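You operate a simulated robot arm through the tools that you are given. There is no shell and no other tool. Be economical: measure what you need, move in short steps, check, and stop when the job is done.

You are at the controls of a simulated two-armed robot. One attempt, no reset.

JOB
Press station two's pad in hand mode, then bring it out raised.
Fine: lower it and slide it home first; start once, with both yellow buttons; one whole cycle.

It is judged by the outcome, as a careful person would: the job done as asked, and still so three seconds after it is handed in. It fails if anything else is knocked over, pushed out of place, dropped, spilled or broken.

ROBOT AND FRAMES
Two 7-joint arms with three-finger grippers on one trunk, on a base that drives. Base frame: it is fixed to the floor where the robot stands at the start and does not move with it; the origin is under the middle of the robot, x ahead of it, y to its left, z up; the surface under the hand at the start is at about z = 900. Units: mm, rad, N and s.
The left shoulder is at the start at [30, 124, 1008], the right one opposite. With the tool pointing down near the work surface each hand reaches from about 100 to 780 mm from the robot's upright axis, wherever it stands, measured 20 degrees to its own side. Places, roughly: station five mode selector [800, -1600, 900]; station four mode selector [700, -1000, 900]; station one mode selector [200, 500, 900]; station six mode selector [1000, -2100, 900]; station three mode selector [500, -500, 900]; station two left yellow button [100, 400, 800]; station two mode selector [300, 0, 900]; station two right yellow button [200, 0, 800]; station two slide [400, 300, 900]. Payload 2.2 kg a hand.
Tool frame (each hand has its own): the origin (TCP) lies between the finger pads and is the grasp point; the fingertips stand 28 mm ahead of it; z points along the fingers, y is the line along which they close. The gripper opens to 102 mm. The gripper's body begins 71 mm behind the TCP.
Orientation is that of the tool frame in the base frame, as a unit quaternion [x, y, z, w]. With the fingers straight down and closing along the base's y, the tool's x points along the base's -x, its y along +y and its z along -z.

CONTROLS
- The arms move only by the tool arm_command. It takes "left_steps", "right_steps" or both (then of equal length, played together; a hand with none holds still); each is a list of rows, each a list of 7 numbers: the opening, from 0 (shut) to 1 (fully open), then the shift along the tool's x, y, z in mm, then the turn, a rotation vector about the tool's x, y, z in degrees. In form: [[gripper, x, y, z, ax, ay, az], ...]. A call has 1 to 12 rows; each row is the pose to reach, as a shift and turn from the pose commanded when the call began, along the tool's axes at that moment. Rows are played at 5 a second. More than 50 mm and 0.15 rad between two rows, or a gripper value outside its range, and nothing of the call is played. Where a pose cannot be reached the arm comes as near as it can. A force on the tool above 60 N (or 10 N above the force at the start of the call, whichever is more), or a blocked arm, ends the call early, and 0.2 s more pass. Each finger halts on what it meets, pressing with about 37 N; the grip force reading is that of the motor and also rises with nothing between the fingers. The clock runs only during rows and for 0.2 s after the last one: add rows that repeat a pose to give the fingers time. The reply holds the time, the measured pose of the TCP, the force on the tool along the base axes, the opening and the grip force, in the units named above and with some noise, with the torque about the TCP (base axes, N m) and any sound that the robot's microphone picked up.
- Cameras (640 x 400 px; columns grow to the right, rows downward): "scene" is now at [28.6, -0.6, 1703.7]; the picture's right is [0.02, -1.00, 0.00], its down [-0.91, -0.02, -0.41] and it looks along [0.41, 0.01, -0.91] (base axes); focal length 283 px, centre (320, 200). "left" rides on the left gripper at [72, 38, -86] in its tool frame; the picture's right is [-0.46, 0.89, 0.00], its down [-0.60, -0.32, -0.73] and it looks along [-0.65, -0.34, 0.68] (tool axes); focal length 256 px, centre (320, 200). "right" rides on the right gripper at [69, 44, -86] in its tool frame; the picture's right is [-0.53, 0.85, 0.00], its down [-0.58, -0.36, -0.73] and it looks along [-0.62, -0.39, 0.68] (tool axes); focal length 256 px, centre (320, 200). There is no depth. A picture from a camera that has moved, and an enlarged one, comes with that camera's place and axes in the base frame and with its lens.
- grab_frame(camera): a new picture of that camera. No time passes.
- lift_body(by): slides the trunk up (or, below 0, down) by that many mm; the arms and the scene camera ride with it, the base frame stays. It gives what a move gives, with no picture.
- roll_base(legs): drives the robot by 1 to 6 legs, each [ahead, left, turn to the left] in mm, mm and rad, along the robot's own axes; the way and the turn of a leg run together, so that a leg with both is an arc; at most 1500 mm and 3.142 rad a leg. The arms and the cameras ride along, it lands a little off, and it stops where it bumps. It gives what a move gives.
- pan_tilt(pan, tilt): turns the head with the scene camera to pan (to the left, within 2.496 rad either way) and tilt (down, from -0.506 to 1.204), counted from straight ahead of the robot. It gives what a move gives.
- close_up(camera, box): a new picture of the part [left, top, right, bottom] of that camera's present view, enlarged. No time passes.
- sign_off(): hands the job in; it is judged then, once.

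Work in short steps. Places have to be worked out from the pictures, the camera data and where the tool is seen: move nearer, look again, correct. Check each grasp and each placing, and mend what went wrong. You have 120 turns and 108 pictures in all, those below and enlarged ones among them. Open the grippers and draw the arms clear of the work before you hand the job in, unless the task says otherwise; then end with one line.

The tools are called after "Call:" as a command line: name --argument value ..., lists and objects as JSON in quotes. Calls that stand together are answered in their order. arm_command: Moves the arms, as the interface text tells. Its arguments: {"type":"object","properties":{"left_steps":{"type":"array"},"right_steps":{"type":"array"}},"required":[]} The other tools are called the same way: lift_body (by) slides the trunk up or down; roll_base (legs) drives the base; pan_tilt (pan, tilt) turns the head that bears the scene camera; grab_frame (camera) takes a picture; close_up (camera, box) takes an enlarged picture of a part of a camera's view; sign_off () hands the job in.

At the start:

```text
time: 0.0
left_ee_pos: [341.7, 357.7, 1226.8]
left_orientation: [0.0, 1.0, 0.0, 0.0]
left_force: [-0.1, -0.3, 0.0]
left_ft_torque: [-0.03, 0.04, 0.05]
left_opening: 102.0
left_gripper_force: 0.0
right_ee_pos: [339.7, 39.2, 1267.2]
right_orientation: [-0.001, 1.0, 0.0, 0.0]
right_force: [0.7, 0.1, -0.9]
right_ft_torque: [-0.01, 0.02, 0.01]
right_opening: 102.3
right_gripper_force: 0.2
trunk travel left (down, up): [-250.0, 290.0]
robot x, y, heading: [-2.6, 3.1, 0.001]
head pan, tilt: [0.021, 1.145]
```

scene: 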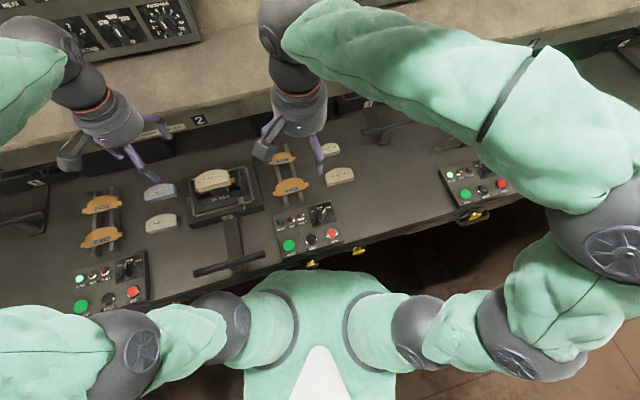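
right: 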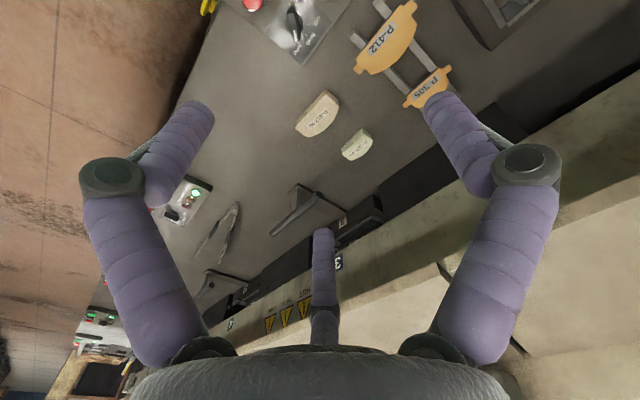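
left: 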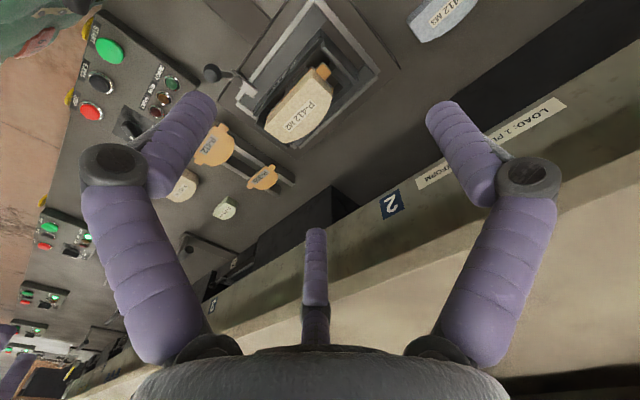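

The pictures show a row of press stations. I look closer at station two and its panel.

Call:
close_up --camera "scene" --box '[130, 100, 370, 280]'

Call:
close_up --camera "left" --box '[60, 0, 400, 230]'

Call:
close_up --camera "scene" --box '[0, 0, 220, 160]'

Call:
close_up --camera "scene" --box '[260, 190, 380, 280]'

```text
2.22 times, centred on (250, 190) of scene
camera zoom: at [28.6, -0.6, 1703.7], right [0.02, -1.0, 0.0], down [-0.91, -0.02, -0.41], along [0.41, 0.01, -0.91], focal length 628 px, centre (476, 222)
```

zoom: 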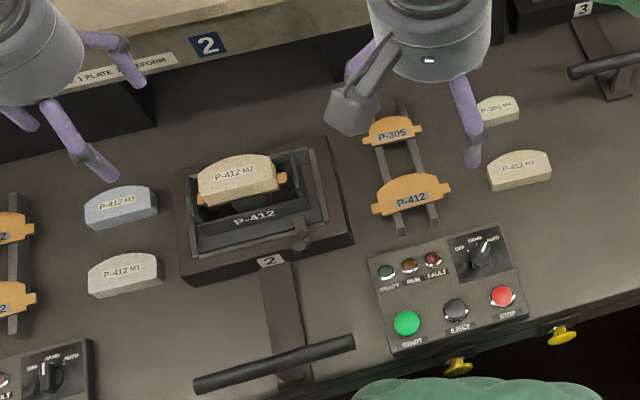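

```text
1.74 times, centred on (230, 115) of left
camera zoom: at [268.6, 397.4, 1314.2], right [0.46, 0.89, 0.0], down [0.6, -0.32, 0.73], along [0.65, -0.34, -0.68], focal length 445 px, centre (476, 348)
```

zoom: 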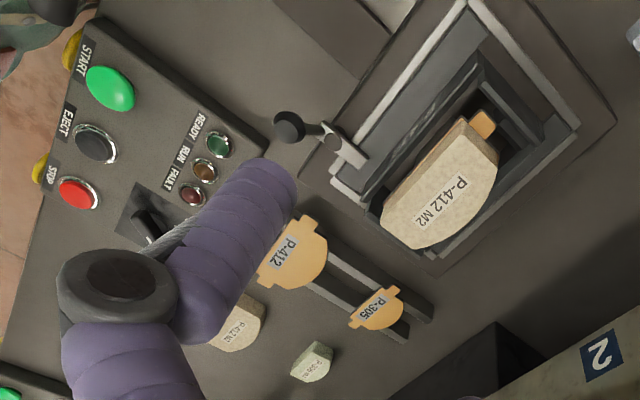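

```text
2.50 times, centred on (110, 80) of scene
camera zoom: at [28.6, -0.6, 1703.7], right [0.02, -1.0, 0.0], down [-0.91, -0.02, -0.41], along [0.41, 0.01, -0.91], focal length 707 px, centre (845, 500)
```

zoom: 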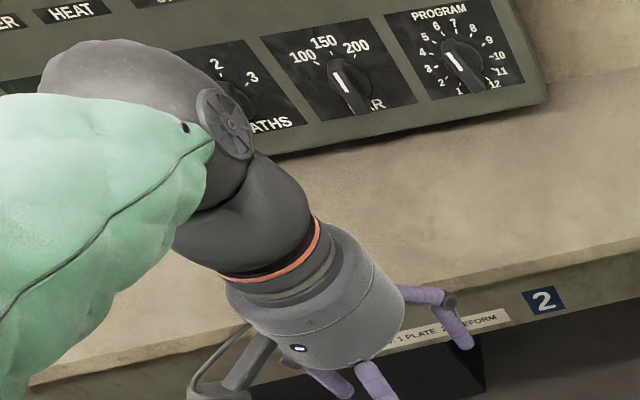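

```text
4.44 times, centred on (320, 235) of scene
camera zoom: at [28.6, -0.6, 1703.7], right [0.02, -1.0, 0.0], down [-0.91, -0.02, -0.41], along [0.41, 0.01, -0.91], focal length 1256 px, centre (320, 44)
```

zoom: 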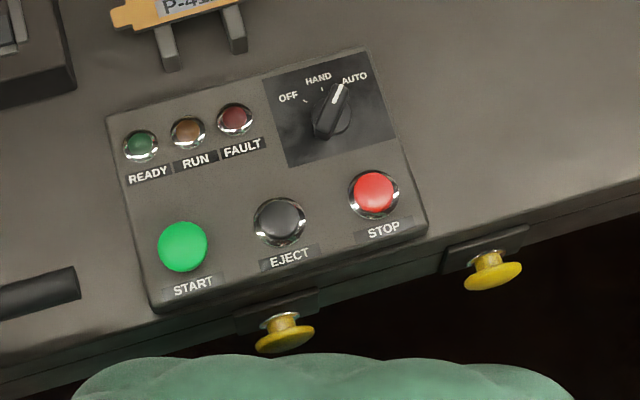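

Station two's panel reads AUTO, and the pad stands raised in its nest, which has a small ball lever and a T-handle slide. I turn the head left to see the left yellow button and the press throat.

Call:
pan_tilt --pan 0.6 --tilt 0.9

Call:
grab_frame --camera "scene"

Call:
close_up --camera "left" --box '[220, 0, 440, 150]'

```text
time: 1.0
left_ee_pos: [340.5, 357.9, 1228.0]
left_orientation: [0.0, 1.0, 0.0, 0.0]
left_force: [0.4, 0.2, 0.3]
left_ft_torque: [-0.01, 0.0, -0.02]
left_opening: 102.0
left_gripper_force: 0.0
right_ee_pos: [342.1, 37.5, 1267.0]
right_orientation: [0.0, 1.0, -0.001, 0.0]
right_force: [0.2, -0.1, -0.4]
right_ft_torque: [0.02, -0.02, -0.01]
right_opening: 101.9
right_gripper_force: 0.1
trunk travel left (down, up): [-250.0, 290.0]
robot x, y, heading: [1.3, -0.3, -0.001]
head pan, tilt: [0.6, 0.901]
```

```text
100 pictures are left
camera scene: at [30.9, 40.8, 1720.3], right [0.56, -0.83, 0.0], down [-0.65, -0.44, -0.62], along [0.51, 0.35, -0.78], focal length 283 px, centre (320, 200)
```

scene: 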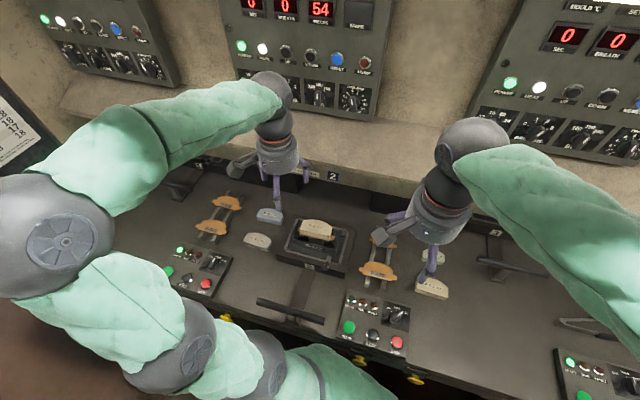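

```text
2.67 times, centred on (330, 75) of left
camera zoom: at [268.6, 397.4, 1314.2], right [0.46, 0.89, 0.0], down [0.6, -0.32, 0.73], along [0.65, -0.34, -0.68], focal length 683 px, centre (293, 533)
```

zoom: 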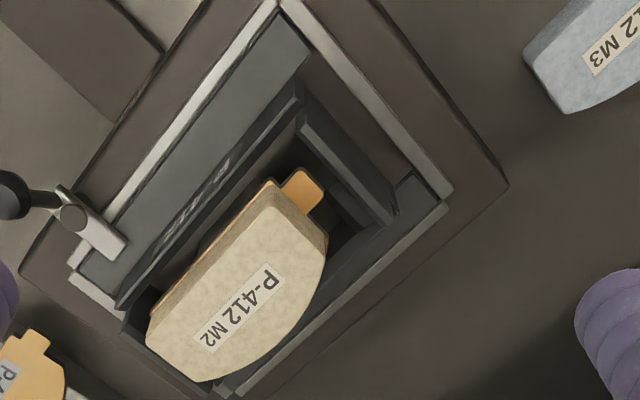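

The row runs about 18° to my heading. The left yellow button is near (74, 414) and the right near (199, 30). I back off and square up to station two.

Call:
roll_base --legs '[[-147, 130, 0], [0, 0, 0.314]]'

Call:
pan_tilt --pan 0 --tilt 1.0

Call:
grab_frame --camera "scene"

```text
time: 3.6
left_ee_pos: [65.7, 576.7, 1227.4]
left_orientation: [-0.157, 0.988, -0.001, 0.0]
left_force: [0.8, 0.2, -0.4]
left_ft_torque: [-0.02, -0.02, 0.0]
left_opening: 101.9
left_gripper_force: 0.0
right_ee_pos: [163.4, 271.9, 1266.7]
right_orientation: [-0.157, 0.988, 0.0, 0.0]
right_force: [-0.6, -0.4, 0.4]
right_ft_torque: [0.03, -0.01, 0.0]
right_opening: 101.8
right_gripper_force: 0.0
trunk travel left (down, up): [-250.0, 290.0]
robot x, y, heading: [-146.5, 132.5, 0.317]
head pan, tilt: [0.6, 0.901]
```

```text
time: 4.6
left_ee_pos: [66.3, 576.7, 1227.3]
left_orientation: [-0.157, 0.988, 0.0, 0.0]
left_force: [0.2, 0.7, 0.1]
left_ft_torque: [0.0, 0.01, -0.05]
left_opening: 102.0
left_gripper_force: 0.2
right_ee_pos: [163.8, 272.2, 1267.2]
right_orientation: [-0.157, 0.988, 0.0, 0.0]
right_force: [-0.2, 0.8, -0.3]
right_ft_torque: [0.04, -0.01, -0.01]
right_opening: 102.2
right_gripper_force: 0.1
trunk travel left (down, up): [-250.0, 290.0]
robot x, y, heading: [-145.7, 128.4, 0.317]
head pan, tilt: [0.0, 1.0]
```

```text
98 pictures are left
camera scene: at [-111.2, 141.2, 1713.1], right [0.31, -0.95, 0.0], down [-0.8, -0.26, -0.54], along [0.51, 0.17, -0.84], focal length 283 px, centre (320, 200)
```

scene: 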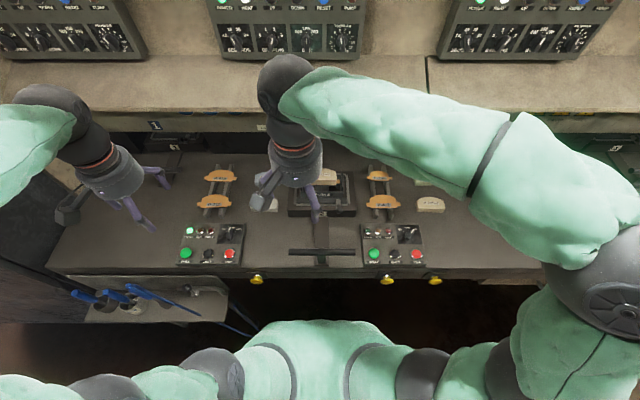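

Squared up now. I draw the right hand aside so the nest and panel are clear to see.

Call:
arm_command --right_steps '[[1, 0, -50, 0, 0, 0, 0], [1, 0, -100, 0, 0, 0, 0], [1, 0, -150, 0, 0, 0, 0], [1, 0, -200, 0, 0, 0, 0], [1, 0, -240, 0, 0, 0, 0], [1, 0, -240, 0, 0, 0, 0]]'

Call:
close_up --camera "scene" --box '[230, 120, 450, 290]'

Call:
grab_frame --camera "left"

```text
time: 6.0
left_ee_pos: [66.0, 575.3, 1228.1]
left_orientation: [-0.157, 0.988, 0.0, 0.0]
left_force: [-0.2, -0.4, -0.3]
left_ft_torque: [-0.02, 0.03, -0.01]
left_opening: 101.8
left_gripper_force: 0.1
right_ee_pos: [236.8, 44.3, 1268.0]
right_orientation: [-0.157, 0.988, 0.0, 0.0]
right_force: [0.4, 0.0, 0.1]
right_ft_torque: [-0.03, 0.02, -0.01]
right_opening: 101.9
right_gripper_force: 0.0
trunk travel left (down, up): [-250.0, 290.0]
robot x, y, heading: [-150.0, 133.5, 0.312]
head pan, tilt: [0.0, 1.0]
```

```text
2.35 times, centred on (340, 205) of scene
camera zoom: at [-111.3, 141.7, 1713.1], right [0.31, -0.95, 0.0], down [-0.8, -0.26, -0.54], along [0.51, 0.17, -0.84], focal length 665 px, centre (273, 188)
```

zoom: 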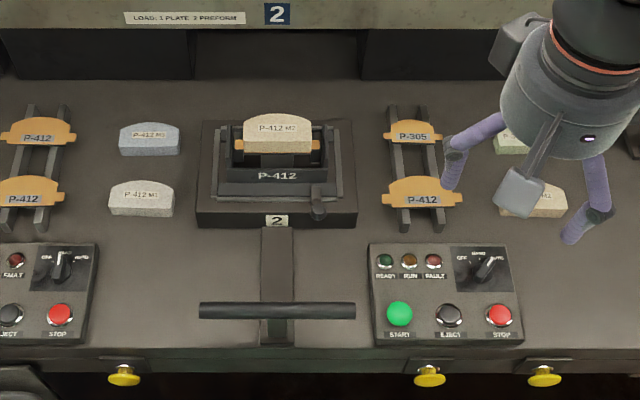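

```text
96 pictures are left
camera left: at [-15.0, 592.2, 1314.1], right [0.17, 0.99, 0.0], down [0.67, -0.11, 0.73], along [0.72, -0.12, -0.68], focal length 256 px, centre (320, 200)
```

left: 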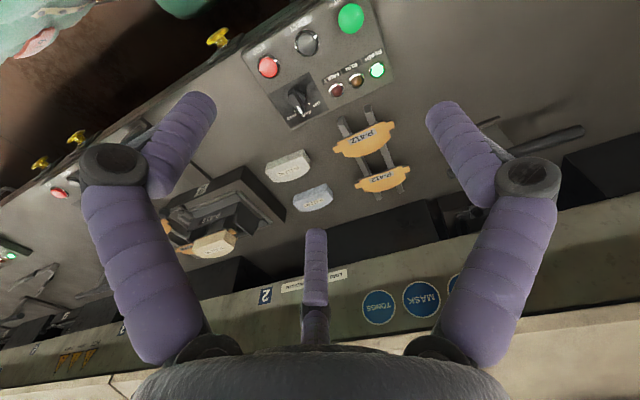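

I zoom hard on the selector, the nest lever, and the yellow buttons.

Call:
close_up --camera "scene" --box '[350, 215, 420, 260]'

Call:
close_up --camera "scene" --box '[295, 155, 375, 215]'

Call:
close_up --camera "right" --box '[0, 0, 640, 400]'

```text
8.89 times, centred on (385, 238) of scene
camera zoom: at [-111.3, 141.7, 1713.1], right [0.31, -0.95, 0.0], down [-0.8, -0.26, -0.54], along [0.51, 0.17, -0.84], focal length 2513 px, centre (-258, -133)
```

zoom: 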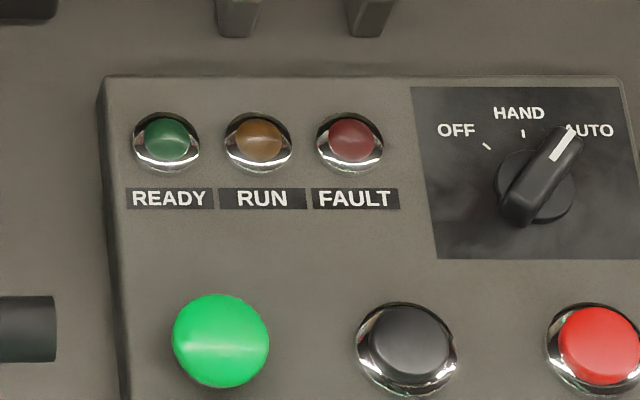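

```text
6.67 times, centred on (335, 185) of scene
camera zoom: at [-111.3, 141.7, 1713.1], right [0.31, -0.95, 0.0], down [-0.8, -0.26, -0.54], along [0.51, 0.17, -0.84], focal length 1885 px, centre (220, 300)
```

zoom: 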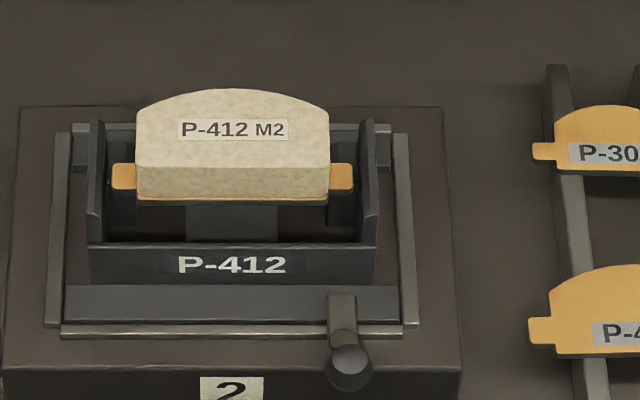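

```text
1.00 times, centred on (320, 200) of right (not enlarged: the box is as wide or as high as the picture)
camera zoom: at [159.2, 63.2, 1353.7], right [0.24, 0.97, 0.0], down [0.66, -0.17, 0.73], along [0.71, -0.18, -0.68], focal length 256 px, centre (320, 200)
```

zoom: 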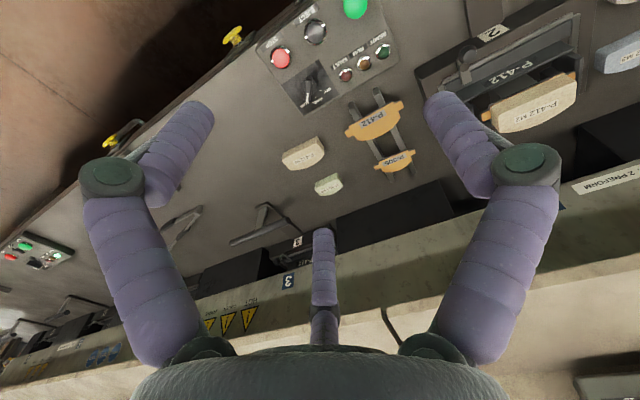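

The selector knob sits near 412 mm ahead and 273 mm right of my axis, with its bar 45° toward AUTO. I bring the right hand above it, turned to match the bar.

Call:
arm_command --right_steps '[[0.5, -15, -15, 30, 0, 0, 7.5], [0.5, -30, -30, 60, 0, 0, 15], [0.5, -45, -45, 95, 0, 0, 22.5], [0.5, -60, -55, 130, 0, 0, 30], [0.5, -70, -65, 165, 0, 0, 37.5], [0.5, -77, -72, 200, 0, 0, 45], [0.5, -77, -72, 200, 0, 0, 45]]'

Call:
grab_frame --camera "right"

Call:
close_up --camera "scene" --box '[340, 180, 440, 260]'

```text
time: 7.6
left_ee_pos: [65.1, 576.3, 1228.8]
left_orientation: [-0.158, 0.987, 0.0, 0.0]
left_force: [-0.2, 0.8, 0.3]
left_ft_torque: [0.02, -0.05, -0.01]
left_opening: 102.3
left_gripper_force: 0.0
right_ee_pos: [333.1, 0.8, 1068.2]
right_orientation: [0.233, 0.972, 0.0, 0.0]
right_force: [0.1, 0.0, 0.1]
right_ft_torque: [-0.02, -0.02, 0.03]
right_opening: 51.0
right_gripper_force: 0.1
trunk travel left (down, up): [-250.0, 290.0]
robot x, y, heading: [-148.0, 130.7, 0.32]
head pan, tilt: [0.0, 1.0]
```

```text
92 pictures are left
camera right: at [291.6, 69.8, 1154.4], right [0.86, 0.51, 0.0], down [0.35, -0.59, 0.73], along [0.37, -0.63, -0.68], focal length 256 px, centre (320, 200)
```

right: 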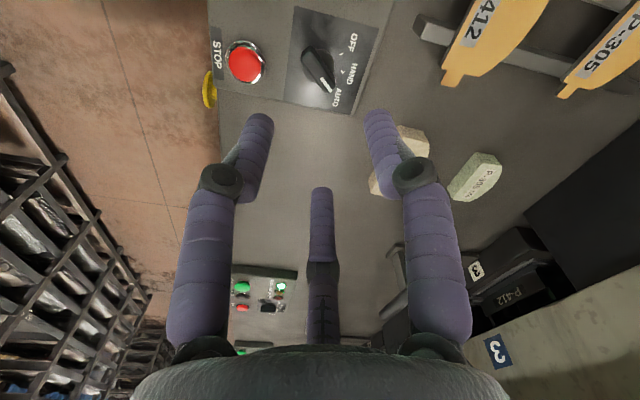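

```text
5.00 times, centred on (390, 220) of scene
camera zoom: at [-112.0, 141.0, 1713.1], right [0.31, -0.95, 0.0], down [-0.8, -0.26, -0.54], along [0.51, 0.17, -0.84], focal length 1414 px, centre (-30, 100)
```

zoom: 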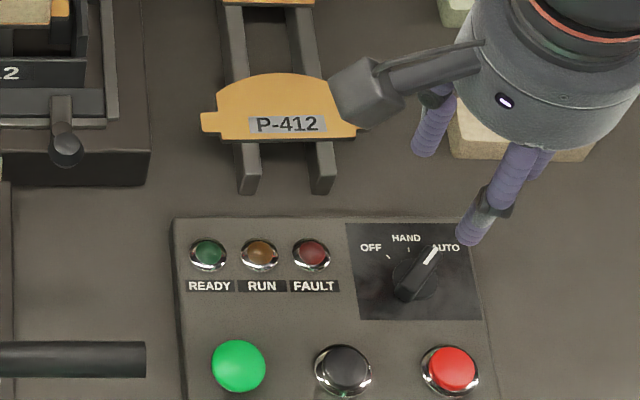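

The right camera puts the knob right under the hand, within 3 mm. I go down to 970 and look again.

Call:
arm_command --right_steps '[[0.5, 2, 0, 40, 0, 0, 0], [0.5, 2, 0, 80, 0, 0, 0], [0.5, 2, 0, 98, 0, 0, 0], [0.5, 2, 0, 98, 0, 0, 0]]'

Call:
grab_frame --camera "right"

Call:
close_up --camera "scene" --box '[350, 200, 430, 260]'

Call:
grab_frame --camera "left"

```text
time: 8.6
left_ee_pos: [65.8, 576.1, 1228.8]
left_orientation: [-0.157, 0.988, 0.0, 0.001]
left_force: [-0.2, 0.4, -0.8]
left_ft_torque: [-0.01, 0.0, 0.0]
left_opening: 102.2
left_gripper_force: 0.1
right_ee_pos: [331.7, 1.6, 968.8]
right_orientation: [0.233, 0.973, 0.0, 0.0]
right_force: [0.0, 0.4, -1.3]
right_ft_torque: [0.02, 0.01, -0.02]
right_opening: 51.0
right_gripper_force: 0.0
trunk travel left (down, up): [-250.0, 290.0]
robot x, y, heading: [-147.0, 130.2, 0.317]
head pan, tilt: [0.0, 1.0]
```

```text
90 pictures are left
camera right: at [290.7, 70.7, 1056.3], right [0.86, 0.51, 0.0], down [0.35, -0.59, 0.73], along [0.37, -0.63, -0.68], focal length 256 px, centre (320, 200)
```

right: 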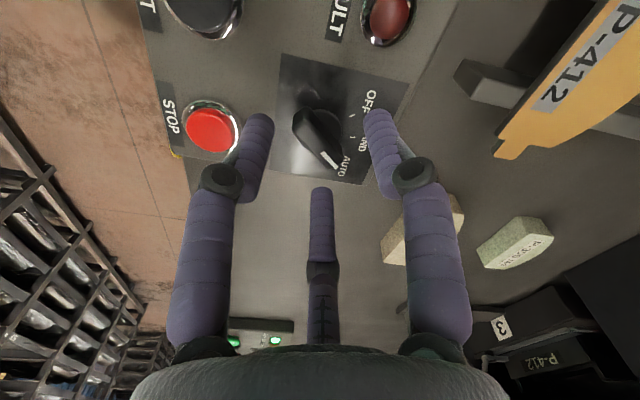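

```text
6.67 times, centred on (390, 230) of scene
camera zoom: at [-111.3, 141.0, 1713.1], right [0.31, -0.95, 0.0], down [-0.8, -0.26, -0.54], along [0.51, 0.17, -0.84], focal length 1885 px, centre (-147, 0)
```

zoom: 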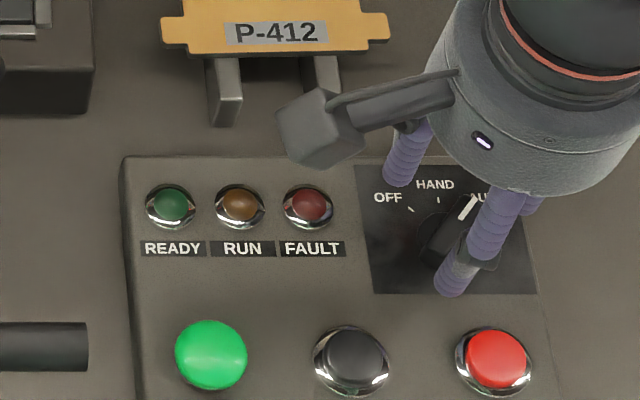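

```text
88 pictures are left
camera left: at [-15.1, 591.8, 1314.3], right [0.17, 0.99, 0.0], down [0.67, -0.11, 0.73], along [0.72, -0.12, -0.68], focal length 256 px, centre (320, 200)
```

left: 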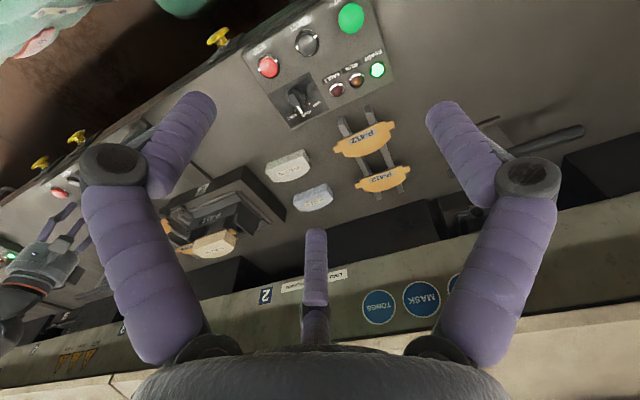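

The knob is centred between the fingers. I go down 18 mm more and close gently on the bar.

Call:
arm_command --right_steps '[[0.4, 0, 0, 6, 0, 0, 0], [0.4, 0, 0, 12, 0, 0, 0], [0.4, 0, 0, 18, 0, 0, 0], [0.4, 0, 0, 18, 0, 0, 0]]'

Call:
grab_frame --camera "right"

Call:
close_up --camera "scene" --box '[380, 210, 430, 250]'

```text
time: 9.6
left_ee_pos: [66.3, 577.0, 1228.4]
left_orientation: [-0.157, 0.988, 0.0, 0.0]
left_force: [0.1, 0.1, -0.6]
left_ft_torque: [0.0, 0.0, 0.0]
left_opening: 102.0
left_gripper_force: 0.1
right_ee_pos: [332.1, 0.2, 953.6]
right_orientation: [0.233, 0.972, 0.0, 0.0]
right_force: [-0.1, -0.3, 0.0]
right_ft_torque: [-0.01, 0.02, 0.03]
right_opening: 41.0
right_gripper_force: 0.1
trunk travel left (down, up): [-250.0, 290.0]
robot x, y, heading: [-143.6, 131.5, 0.314]
head pan, tilt: [0.0, 1.0]
```

```text
87 pictures are left
camera right: at [290.8, 70.3, 1038.1], right [0.86, 0.51, 0.0], down [0.35, -0.59, 0.73], along [0.37, -0.63, -0.68], focal length 256 px, centre (320, 200)
```

right: 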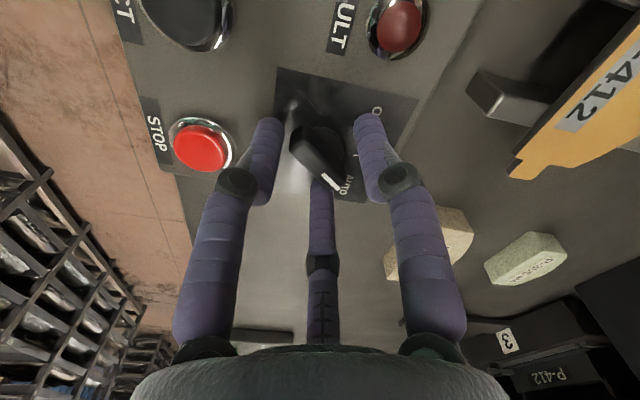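

```text
10.00 times, centred on (405, 230) of scene
camera zoom: at [-111.3, 141.0, 1713.1], right [0.31, -0.95, 0.0], down [-0.8, -0.26, -0.54], along [0.51, 0.17, -0.84], focal length 2827 px, centre (-530, -100)
```

zoom: 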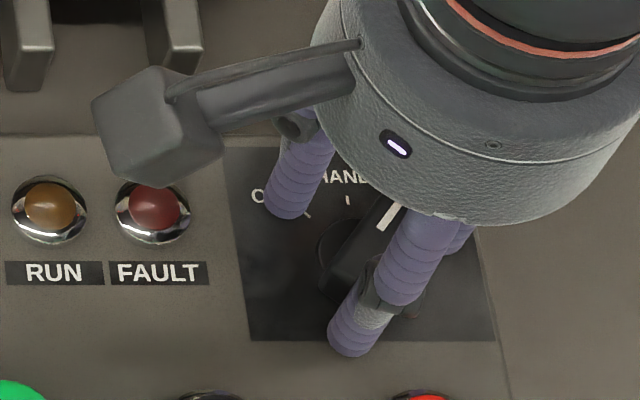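

The bar is between the fingers. I close to grip it.

Call:
arm_command --right_steps '[[0.2, 0, 0, 0, 0, 0, 0], [0.1, 0, 0, 0, 0, 0, 0], [0.05, 0, 0, 0, 0, 0, 0], [0.05, 0, 0, 0, 0, 0, 0]]'

Call:
grab_frame --camera "right"

```text
time: 10.6
left_ee_pos: [63.7, 573.6, 1229.1]
left_orientation: [-0.158, 0.988, 0.0, 0.001]
left_force: [-0.8, -0.9, 0.5]
left_ft_torque: [0.01, -0.01, -0.01]
left_opening: 102.0
left_gripper_force: 0.1
right_ee_pos: [326.7, -3.7, 950.7]
right_orientation: [0.232, 0.973, -0.002, -0.004]
right_force: [-26.6, -26.9, -9.2]
right_ft_torque: [-0.83, -0.18, 0.82]
right_opening: 21.3
right_gripper_force: 45.0
trunk travel left (down, up): [-250.0, 290.0]
robot x, y, heading: [-145.3, 131.2, 0.317]
head pan, tilt: [0.0, 1.0]
```

```text
85 pictures are left
camera right: at [286.0, 66.9, 1037.2], right [0.86, 0.51, -0.01], down [0.36, -0.58, 0.73], along [0.37, -0.63, -0.68], focal length 256 px, centre (320, 200)
```

right: 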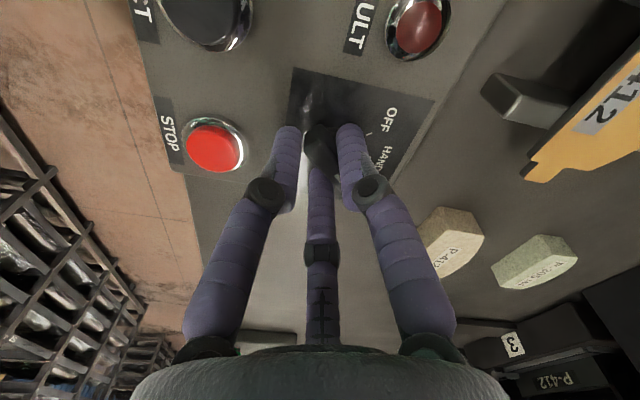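

The bar is gripped, with a side load showing the knob is about 6 mm off-centre. I take up that offset and turn 45° toward HAND.

Call:
arm_command --right_steps '[[0.05, 2, -6, 0, 0, 0, -4], [0.05, 2, -6, 0, 0, 0, -12], [0.05, 2, -6, 0, 0, 0, -20], [0.05, 2, -6, 0, 0, 0, -28], [0.05, 2, -6, 0, 0, 0, -36], [0.05, 2, -6, 0, 0, 0, -43], [0.05, 2, -6, 0, 0, 0, -46], [0.05, 2, -6, 0, 0, 0, -46]]'

Call:
grab_frame --camera "right"

Call:
close_up --camera "scene" --box '[350, 200, 430, 260]'

```text
time: 12.4
left_ee_pos: [67.2, 574.5, 1228.5]
left_orientation: [-0.157, 0.988, 0.0, -0.001]
left_force: [0.8, 0.0, 0.3]
left_ft_torque: [0.0, 0.01, 0.0]
left_opening: 101.9
left_gripper_force: 0.1
right_ee_pos: [331.0, -5.5, 949.2]
right_orientation: [-0.166, 0.986, 0.0, 0.001]
right_force: [0.8, -13.7, -22.3]
right_ft_torque: [-0.54, 0.4, -0.05]
right_opening: 19.9
right_gripper_force: 44.6
trunk travel left (down, up): [-250.0, 290.0]
robot x, y, heading: [-147.5, 130.6, 0.313]
head pan, tilt: [0.0, 1.0]
```

```text
84 pictures are left
camera right: at [250.5, 12.1, 1037.1], right [0.23, 0.97, 0.0], down [0.66, -0.16, 0.73], along [0.71, -0.17, -0.68], focal length 256 px, centre (320, 200)
```

right: 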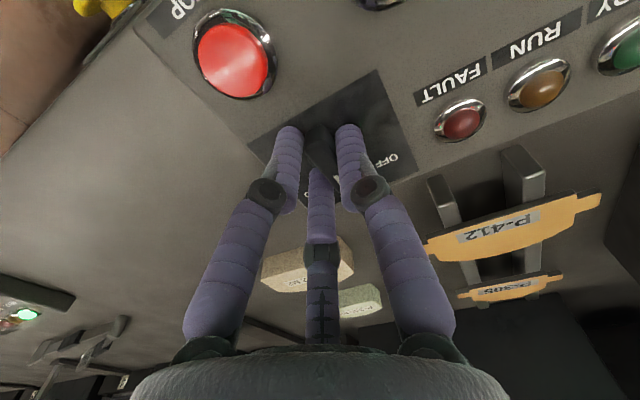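

```text
6.67 times, centred on (390, 230) of scene
camera zoom: at [-109.2, 138.4, 1713.0], right [0.31, -0.95, 0.0], down [-0.8, -0.26, -0.54], along [0.51, 0.17, -0.84], focal length 1885 px, centre (-147, 0)
```

zoom: 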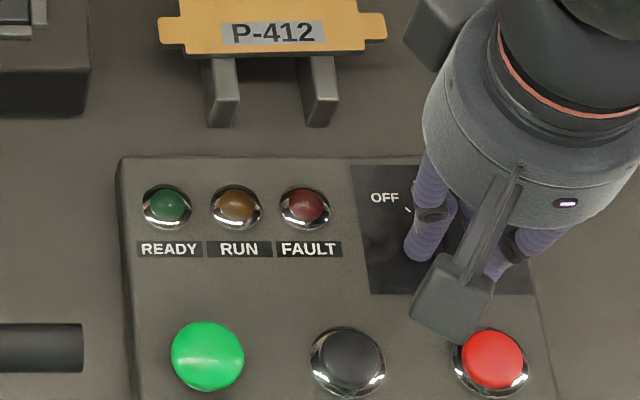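

The hand turned fully and the bar followed. I open and rise, then check the pointer.

Call:
arm_command --right_steps '[[0.25, 0, 0, 0, 0, 0, 0], [0.4, 0, 0, 0, 0, 0, 0], [0.4, 0, 0, 0, 0, 0, 0], [0.4, 0, 0, -40, 0, 0, 0], [0.4, 0, 0, -90, 0, 0, 0], [0.4, 40, -40, -130, 0, 0, 0], [0.4, 80, -80, -150, 0, 0, 0], [0.4, 80, -80, -150, 0, 0, 0]]'

Call:
close_up --camera "scene" --box '[350, 200, 430, 260]'

```text
refused: row 6 steps farther than a row can; nothing moved
```

```text
6.67 times, centred on (390, 230) of scene
camera zoom: at [-109.2, 138.4, 1713.0], right [0.31, -0.95, 0.0], down [-0.8, -0.26, -0.54], along [0.51, 0.17, -0.84], focal length 1885 px, centre (-147, 0)
```

zoom: 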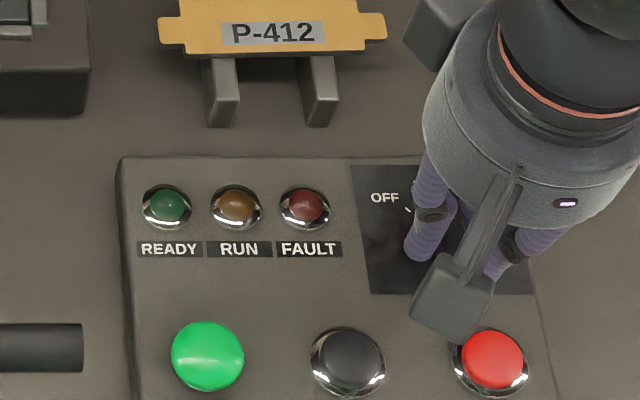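

The call was refused because one row stepped too far, so I resend it with smaller steps.

Call:
arm_command --right_steps '[[0.25, 0, 0, 0, 0, 0, 0], [0.4, 0, 0, 0, 0, 0, 0], [0.4, 0, 0, 0, 0, 0, 0], [0.4, 0, 0, -40, 0, 0, 0], [0.4, 0, 0, -85, 0, 0, 0], [0.4, 25, -25, -115, 0, 0, 0], [0.4, 50, -50, -140, 0, 0, 0], [0.4, 75, -75, -150, 0, 0, 0], [0.4, 75, -75, -150, 0, 0, 0]]'

Call:
close_up --camera "scene" --box '[350, 200, 430, 260]'

```text
time: 14.4
left_ee_pos: [66.5, 576.5, 1227.2]
left_orientation: [-0.158, 0.987, 0.0, 0.0]
left_force: [-0.2, -0.1, 0.3]
left_ft_torque: [-0.02, 0.02, 0.0]
left_opening: 102.0
left_gripper_force: 0.0
right_ee_pos: [281.2, -99.8, 1101.2]
right_orientation: [-0.165, 0.986, -0.001, -0.001]
right_force: [-0.5, 0.0, 0.2]
right_ft_torque: [0.02, 0.02, 0.02]
right_opening: 40.9
right_gripper_force: 0.0
trunk travel left (down, up): [-250.0, 290.0]
robot x, y, heading: [-147.7, 131.8, 0.315]
head pan, tilt: [0.0, 1.0]
```

```text
6.67 times, centred on (390, 230) of scene
camera zoom: at [-110.5, 141.6, 1713.0], right [0.31, -0.95, 0.0], down [-0.8, -0.26, -0.54], along [0.51, 0.17, -0.84], focal length 1885 px, centre (-147, 0)
```

zoom: 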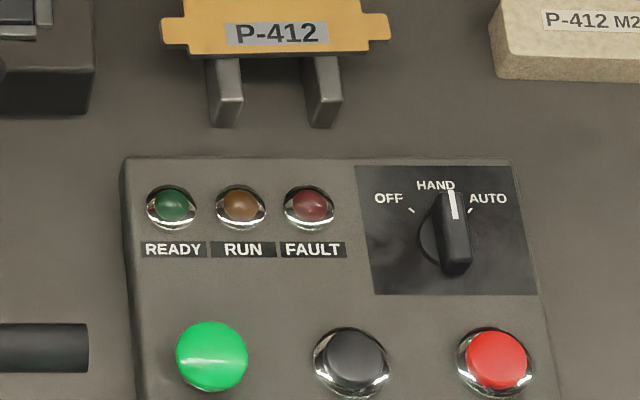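

The selector points at HAND. Next I bring the left hand toward the nest lever to see how it is built.

Call:
arm_command --left_steps '[[0.6, -10, -45, 5, 0, 0, 0], [0.6, -20, -90, 10, 0, 0, 0], [0.6, -30, -135, 15, 0, 0, 0], [0.6, -40, -180, 25, 0, 0, 0], [0.6, -50, -225, 35, 0, 0, 0], [0.6, -60, -270, 45, 0, 0, 0], [0.6, -75, -315, 55, 0, 0, 0], [0.6, -90, -350, 65, 0, 0, 0], [0.6, -90, -350, 65, 0, 0, 0]]'

Call:
grab_frame --camera "left"

Call:
grab_frame --camera "right"

```text
time: 16.4
left_ee_pos: [259.8, 271.3, 1163.6]
left_orientation: [-0.158, 0.987, -0.001, 0.0]
left_force: [-0.8, 0.0, 0.1]
left_ft_torque: [0.0, 0.02, 0.02]
left_opening: 61.4
left_gripper_force: 0.1
right_ee_pos: [281.3, -99.1, 1101.2]
right_orientation: [-0.166, 0.986, 0.0, -0.001]
right_force: [-0.8, 0.3, -0.3]
right_ft_torque: [-0.01, -0.03, 0.02]
right_opening: 40.9
right_gripper_force: 0.0
trunk travel left (down, up): [-250.0, 290.0]
robot x, y, heading: [-148.1, 130.7, 0.318]
head pan, tilt: [0.0, 1.0]
```

```text
80 pictures are left
camera left: at [178.3, 286.9, 1251.1], right [0.17, 0.99, 0.0], down [0.67, -0.11, 0.73], along [0.72, -0.12, -0.68], focal length 256 px, centre (320, 200)
```

left: 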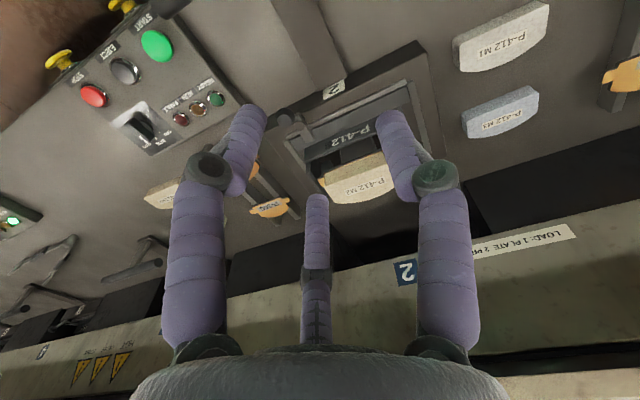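

```text
79 pictures are left
camera right: at [201.8, -81.5, 1188.6], right [0.23, 0.97, 0.0], down [0.66, -0.16, 0.73], along [0.71, -0.17, -0.68], focal length 256 px, centre (320, 200)
```

right: 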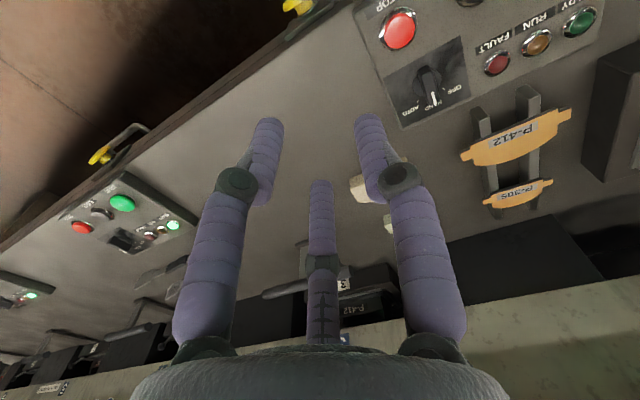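

Call:
close_up --camera "left" --box '[260, 75, 400, 165]'

Call:
close_up --camera "scene" --box '[320, 185, 360, 215]'

```text
4.44 times, centred on (330, 120) of left
camera zoom: at [178.3, 286.9, 1251.1], right [0.17, 0.99, 0.0], down [0.67, -0.11, 0.73], along [0.72, -0.12, -0.68], focal length 1138 px, centre (276, 556)
```

zoom: 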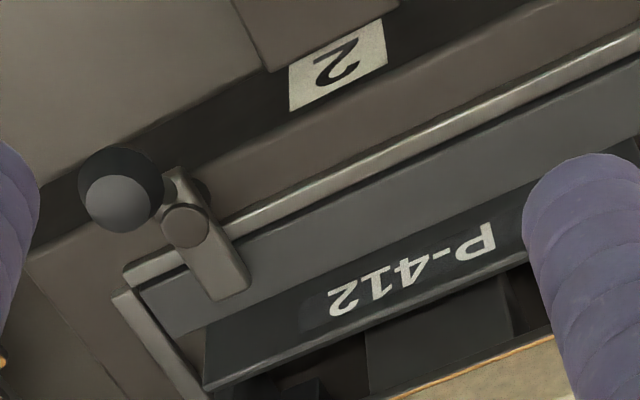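

```text
13.33 times, centred on (340, 200) of scene
camera zoom: at [-112.1, 141.6, 1713.1], right [0.31, -0.95, 0.0], down [-0.8, -0.26, -0.54], along [0.51, 0.17, -0.84], focal length 3770 px, centre (53, 200)
```

zoom: 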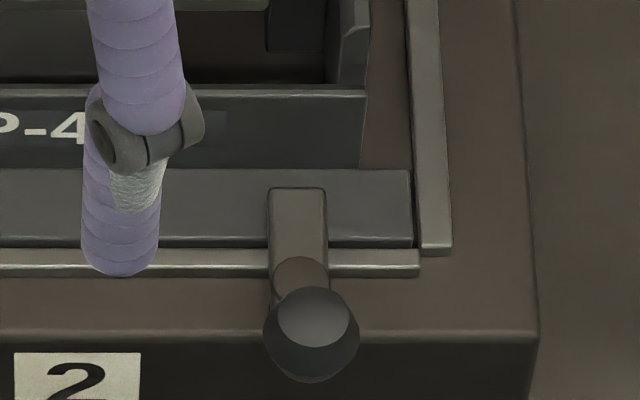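

I place the lever's hub at about (504 ahead, −59, 951) and its ball at (473, −59, 978), slanting up toward me. I compare with the neighbouring stations to learn the lowered position.

Call:
pan_tilt --pan -0.6 --tilt 0.75

Call:
grab_frame --camera "scene"

Call:
close_up --camera "right" --box '[250, 230, 450, 355]'

```text
time: 17.4
left_ee_pos: [259.4, 271.5, 1164.2]
left_orientation: [-0.157, 0.988, 0.0, 0.0]
left_force: [-0.3, -0.5, 0.2]
left_ft_torque: [-0.01, 0.0, -0.01]
left_opening: 61.1
left_gripper_force: 0.0
right_ee_pos: [280.3, -99.8, 1101.0]
right_orientation: [-0.166, 0.986, 0.0, 0.0]
right_force: [0.7, 0.7, -0.5]
right_ft_torque: [0.01, -0.02, -0.02]
right_opening: 40.6
right_gripper_force: 0.0
trunk travel left (down, up): [-250.0, 290.0]
robot x, y, heading: [-147.6, 132.1, 0.314]
head pan, tilt: [-0.6, 0.75]
```

```text
76 pictures are left
camera scene: at [-97.7, 96.0, 1732.2], right [-0.28, -0.96, 0.0], down [-0.66, 0.19, -0.73], along [0.7, -0.2, -0.68], focal length 283 px, centre (320, 200)
```

scene: 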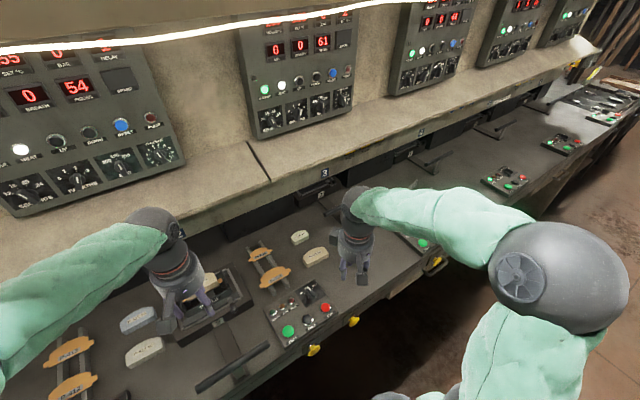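

```text
3.20 times, centred on (350, 292) of right
camera zoom: at [202.5, -81.9, 1188.3], right [0.23, 0.97, 0.0], down [0.66, -0.16, 0.73], along [0.71, -0.17, -0.68], focal length 819 px, centre (224, -96)
```

zoom: 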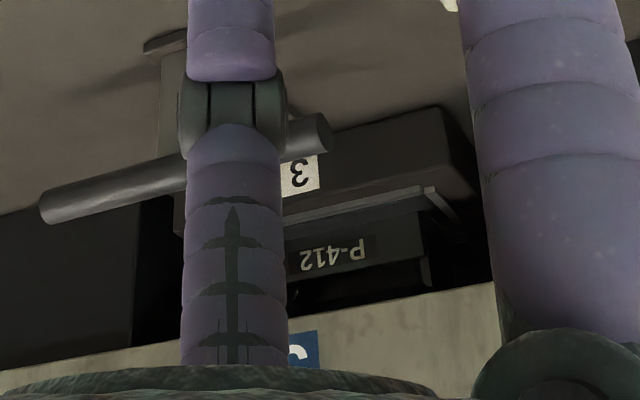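

Call:
close_up --camera "scene" --box '[385, 120, 465, 180]'

Call:
close_up --camera "scene" --box '[470, 95, 550, 145]'

Call:
close_up --camera "scene" --box '[0, 40, 200, 180]'

Call:
close_up --camera "scene" --box '[190, 260, 270, 310]'

```text
6.67 times, centred on (425, 150) of scene
camera zoom: at [-97.7, 96.0, 1732.2], right [-0.28, -0.96, 0.0], down [-0.66, 0.19, -0.73], along [0.7, -0.2, -0.68], focal length 1885 px, centre (-380, 533)
```

zoom: 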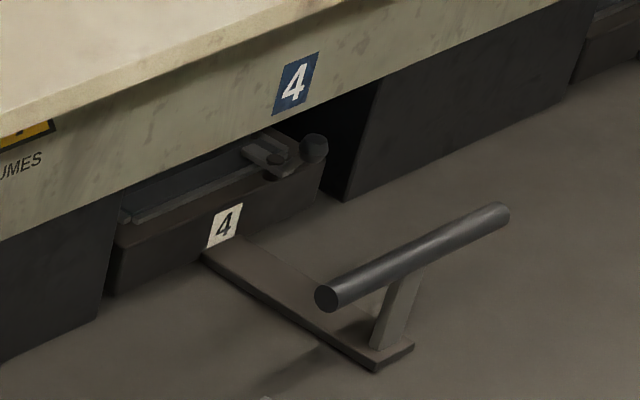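

```text
8.00 times, centred on (510, 120) of scene
camera zoom: at [-97.7, 96.0, 1732.2], right [-0.28, -0.96, 0.0], down [-0.66, 0.19, -0.73], along [0.7, -0.2, -0.68], focal length 2262 px, centre (-1200, 840)
```

zoom: 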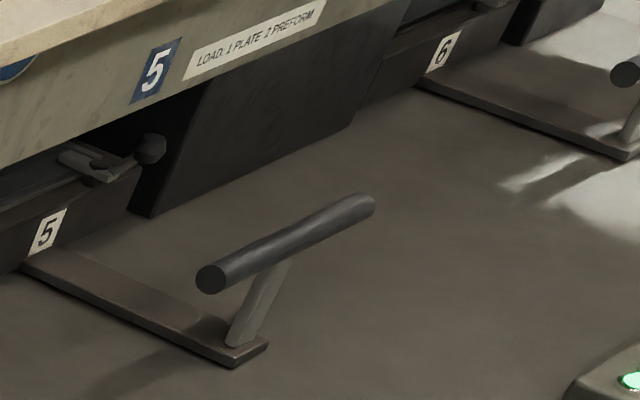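

```text
2.86 times, centred on (100, 110) of scene
camera zoom: at [-97.7, 96.0, 1732.2], right [-0.28, -0.96, 0.0], down [-0.66, 0.19, -0.73], along [0.7, -0.2, -0.68], focal length 808 px, centre (949, 457)
```

zoom: 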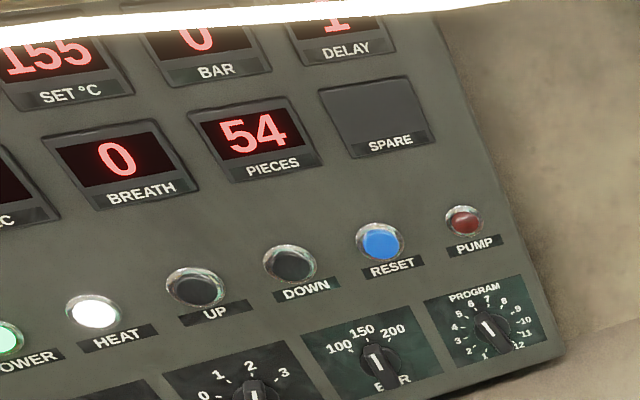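

```text
8.00 times, centred on (230, 285) of scene
camera zoom: at [-97.7, 96.0, 1732.2], right [-0.28, -0.96, 0.0], down [-0.66, 0.19, -0.73], along [0.7, -0.2, -0.68], focal length 2262 px, centre (1040, -480)
```

zoom: 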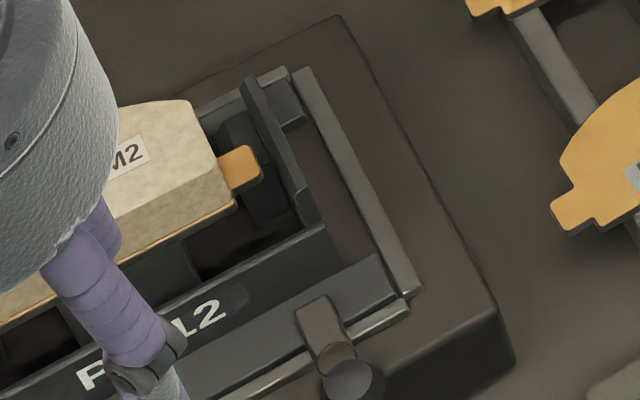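

In stations 4 and 5 the ball lever points a different way: to the side. I zoom further on both to measure it.

Call:
close_up --camera "scene" --box '[408, 132, 432, 150]'

Call:
close_up --camera "scene" --box '[472, 108, 496, 124]'

```text
16.00 times, centred on (420, 141) of scene
camera zoom: at [-97.7, 96.0, 1732.2], right [-0.28, -0.96, 0.0], down [-0.66, 0.19, -0.73], along [0.7, -0.2, -0.68], focal length 4523 px, centre (-1280, 1144)
```

zoom: 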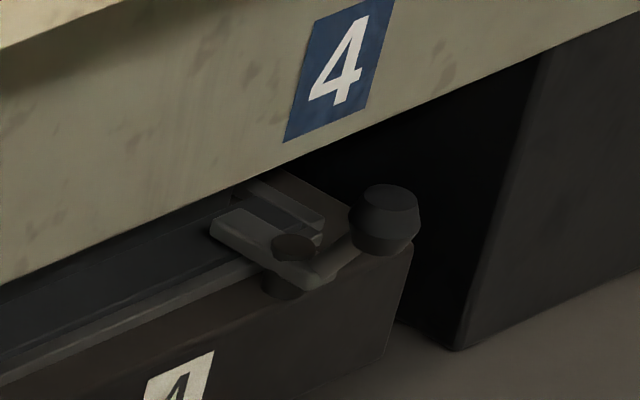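

```text
16.00 times, centred on (484, 116) of scene
camera zoom: at [-97.7, 96.0, 1732.2], right [-0.28, -0.96, 0.0], down [-0.66, 0.19, -0.73], along [0.7, -0.2, -0.68], focal length 4523 px, centre (-2304, 1544)
```

zoom: 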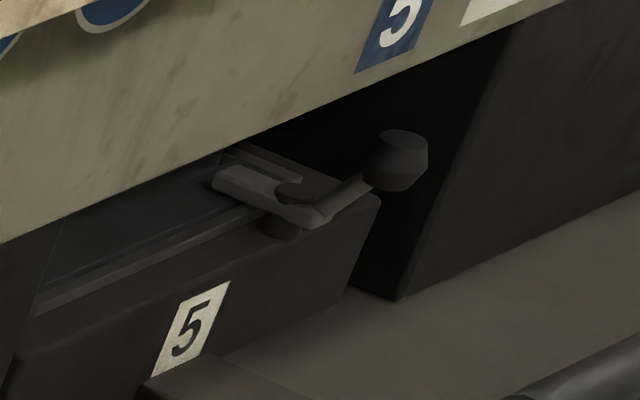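

In all stations the levers point the same way, front and up, so they look like tooling clamps and not lifters. The lifter column under the pad is most likely driven by EJECT. I bring the right hand, shut, above station two's EJECT button.

Call:
arm_command --right_steps '[[0.2, -5, 35, 0, 0, 0, 0], [0, -10, 75, 0, 0, 0, 0], [0, -15, 110, 20, 0, 0, 0], [0, -20, 126, 60, 0, 0, 0], [0, -20, 126, 100, 0, 0, 0], [0, -20, 126, 100, 0, 0, 0]]'

Call:
pan_tilt --pan 0 --tilt 1.0

Call:
close_up --camera "scene" --box '[340, 200, 440, 270]'

Call:
grab_frame --camera "right"

```text
time: 18.8
left_ee_pos: [259.1, 270.7, 1165.7]
left_orientation: [-0.158, 0.987, 0.001, 0.0]
left_force: [0.6, -0.6, 1.1]
left_ft_torque: [0.01, -0.03, -0.01]
left_opening: 61.1
left_gripper_force: 0.1
right_ee_pos: [258.4, 26.4, 1001.4]
right_orientation: [-0.166, 0.986, 0.0, 0.0]
right_force: [-0.6, 0.0, 0.6]
right_ft_torque: [-0.03, -0.02, 0.01]
right_opening: 2.0
right_gripper_force: 32.0
trunk travel left (down, up): [-250.0, 290.0]
robot x, y, heading: [-148.7, 128.8, 0.316]
head pan, tilt: [-0.6, 0.75]
```

```text
time: 19.8
left_ee_pos: [259.0, 271.3, 1164.6]
left_orientation: [-0.158, 0.987, 0.0, 0.001]
left_force: [-0.1, 0.8, 0.4]
left_ft_torque: [-0.01, 0.01, 0.0]
left_opening: 61.2
left_gripper_force: 0.1
right_ee_pos: [258.2, 26.5, 1001.1]
right_orientation: [-0.166, 0.986, 0.0, 0.0]
right_force: [0.6, -0.6, -0.3]
right_ft_torque: [0.01, 0.01, 0.01]
right_opening: 2.3
right_gripper_force: 31.6
trunk travel left (down, up): [-250.0, 290.0]
robot x, y, heading: [-151.0, 129.5, 0.316]
head pan, tilt: [0.0, 1.0]
```

```text
5.71 times, centred on (390, 235) of scene
camera zoom: at [-111.0, 140.9, 1713.1], right [0.31, -0.95, 0.0], down [-0.8, -0.26, -0.54], along [0.51, 0.17, -0.84], focal length 1616 px, centre (-80, 0)
```

zoom: 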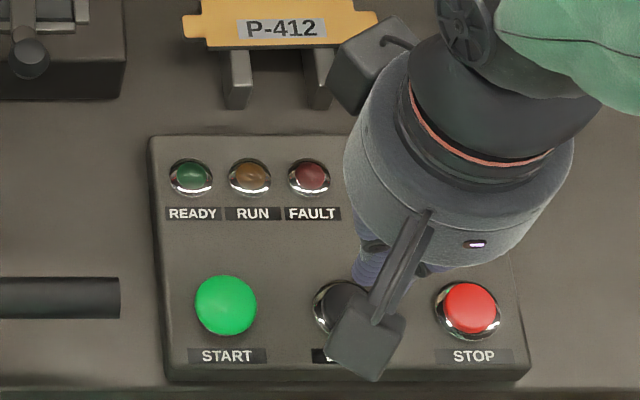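

```text
67 pictures are left
camera right: at [179.8, 43.6, 1088.3], right [0.23, 0.97, 0.0], down [0.66, -0.16, 0.73], along [0.71, -0.17, -0.68], focal length 256 px, centre (320, 200)
```

right: 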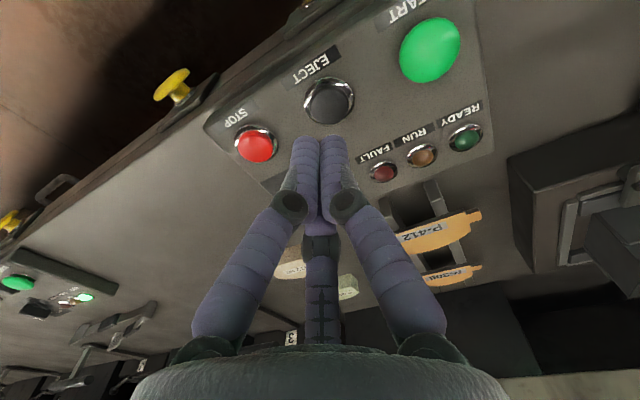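

The right camera shows EJECT about 6 mm to the left of the closed fingers. I correct for it and press down in small steps.

Call:
arm_command --right_steps '[[0, 0, 6, 15, 0, 0, 0], [0, 0, 6, 28, 0, 0, 0], [0, 0, 6, 34, 0, 0, 0], [0, 0, 6, 38, 0, 0, 0], [0, 0, 6, 38, 0, 0, 0]]'

Call:
close_up --camera "right" --box '[200, 20, 500, 200]'

```text
time: 21.0
left_ee_pos: [258.7, 269.5, 1165.5]
left_orientation: [-0.158, 0.988, 0.0, 0.001]
left_force: [0.2, -0.5, 0.0]
left_ft_torque: [0.02, 0.02, -0.01]
left_opening: 61.4
left_gripper_force: 0.0
right_ee_pos: [256.6, 31.8, 963.0]
right_orientation: [-0.165, 0.986, 0.0, 0.0]
right_force: [0.0, -0.4, 0.6]
right_ft_torque: [0.02, 0.01, 0.01]
right_opening: 2.1
right_gripper_force: 32.0
trunk travel left (down, up): [-250.0, 290.0]
robot x, y, heading: [-148.3, 130.8, 0.319]
head pan, tilt: [0.0, 1.0]
```

```text
2.13 times, centred on (350, 110) of right
camera zoom: at [177.8, 49.7, 1049.9], right [0.23, 0.97, 0.0], down [0.66, -0.16, 0.73], along [0.71, -0.17, -0.68], focal length 546 px, centre (256, 392)
```

zoom: 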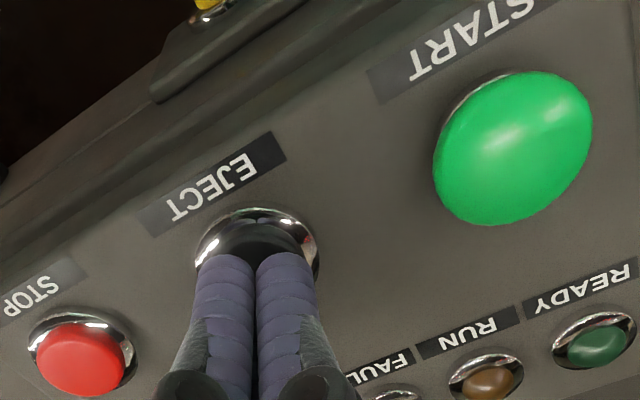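

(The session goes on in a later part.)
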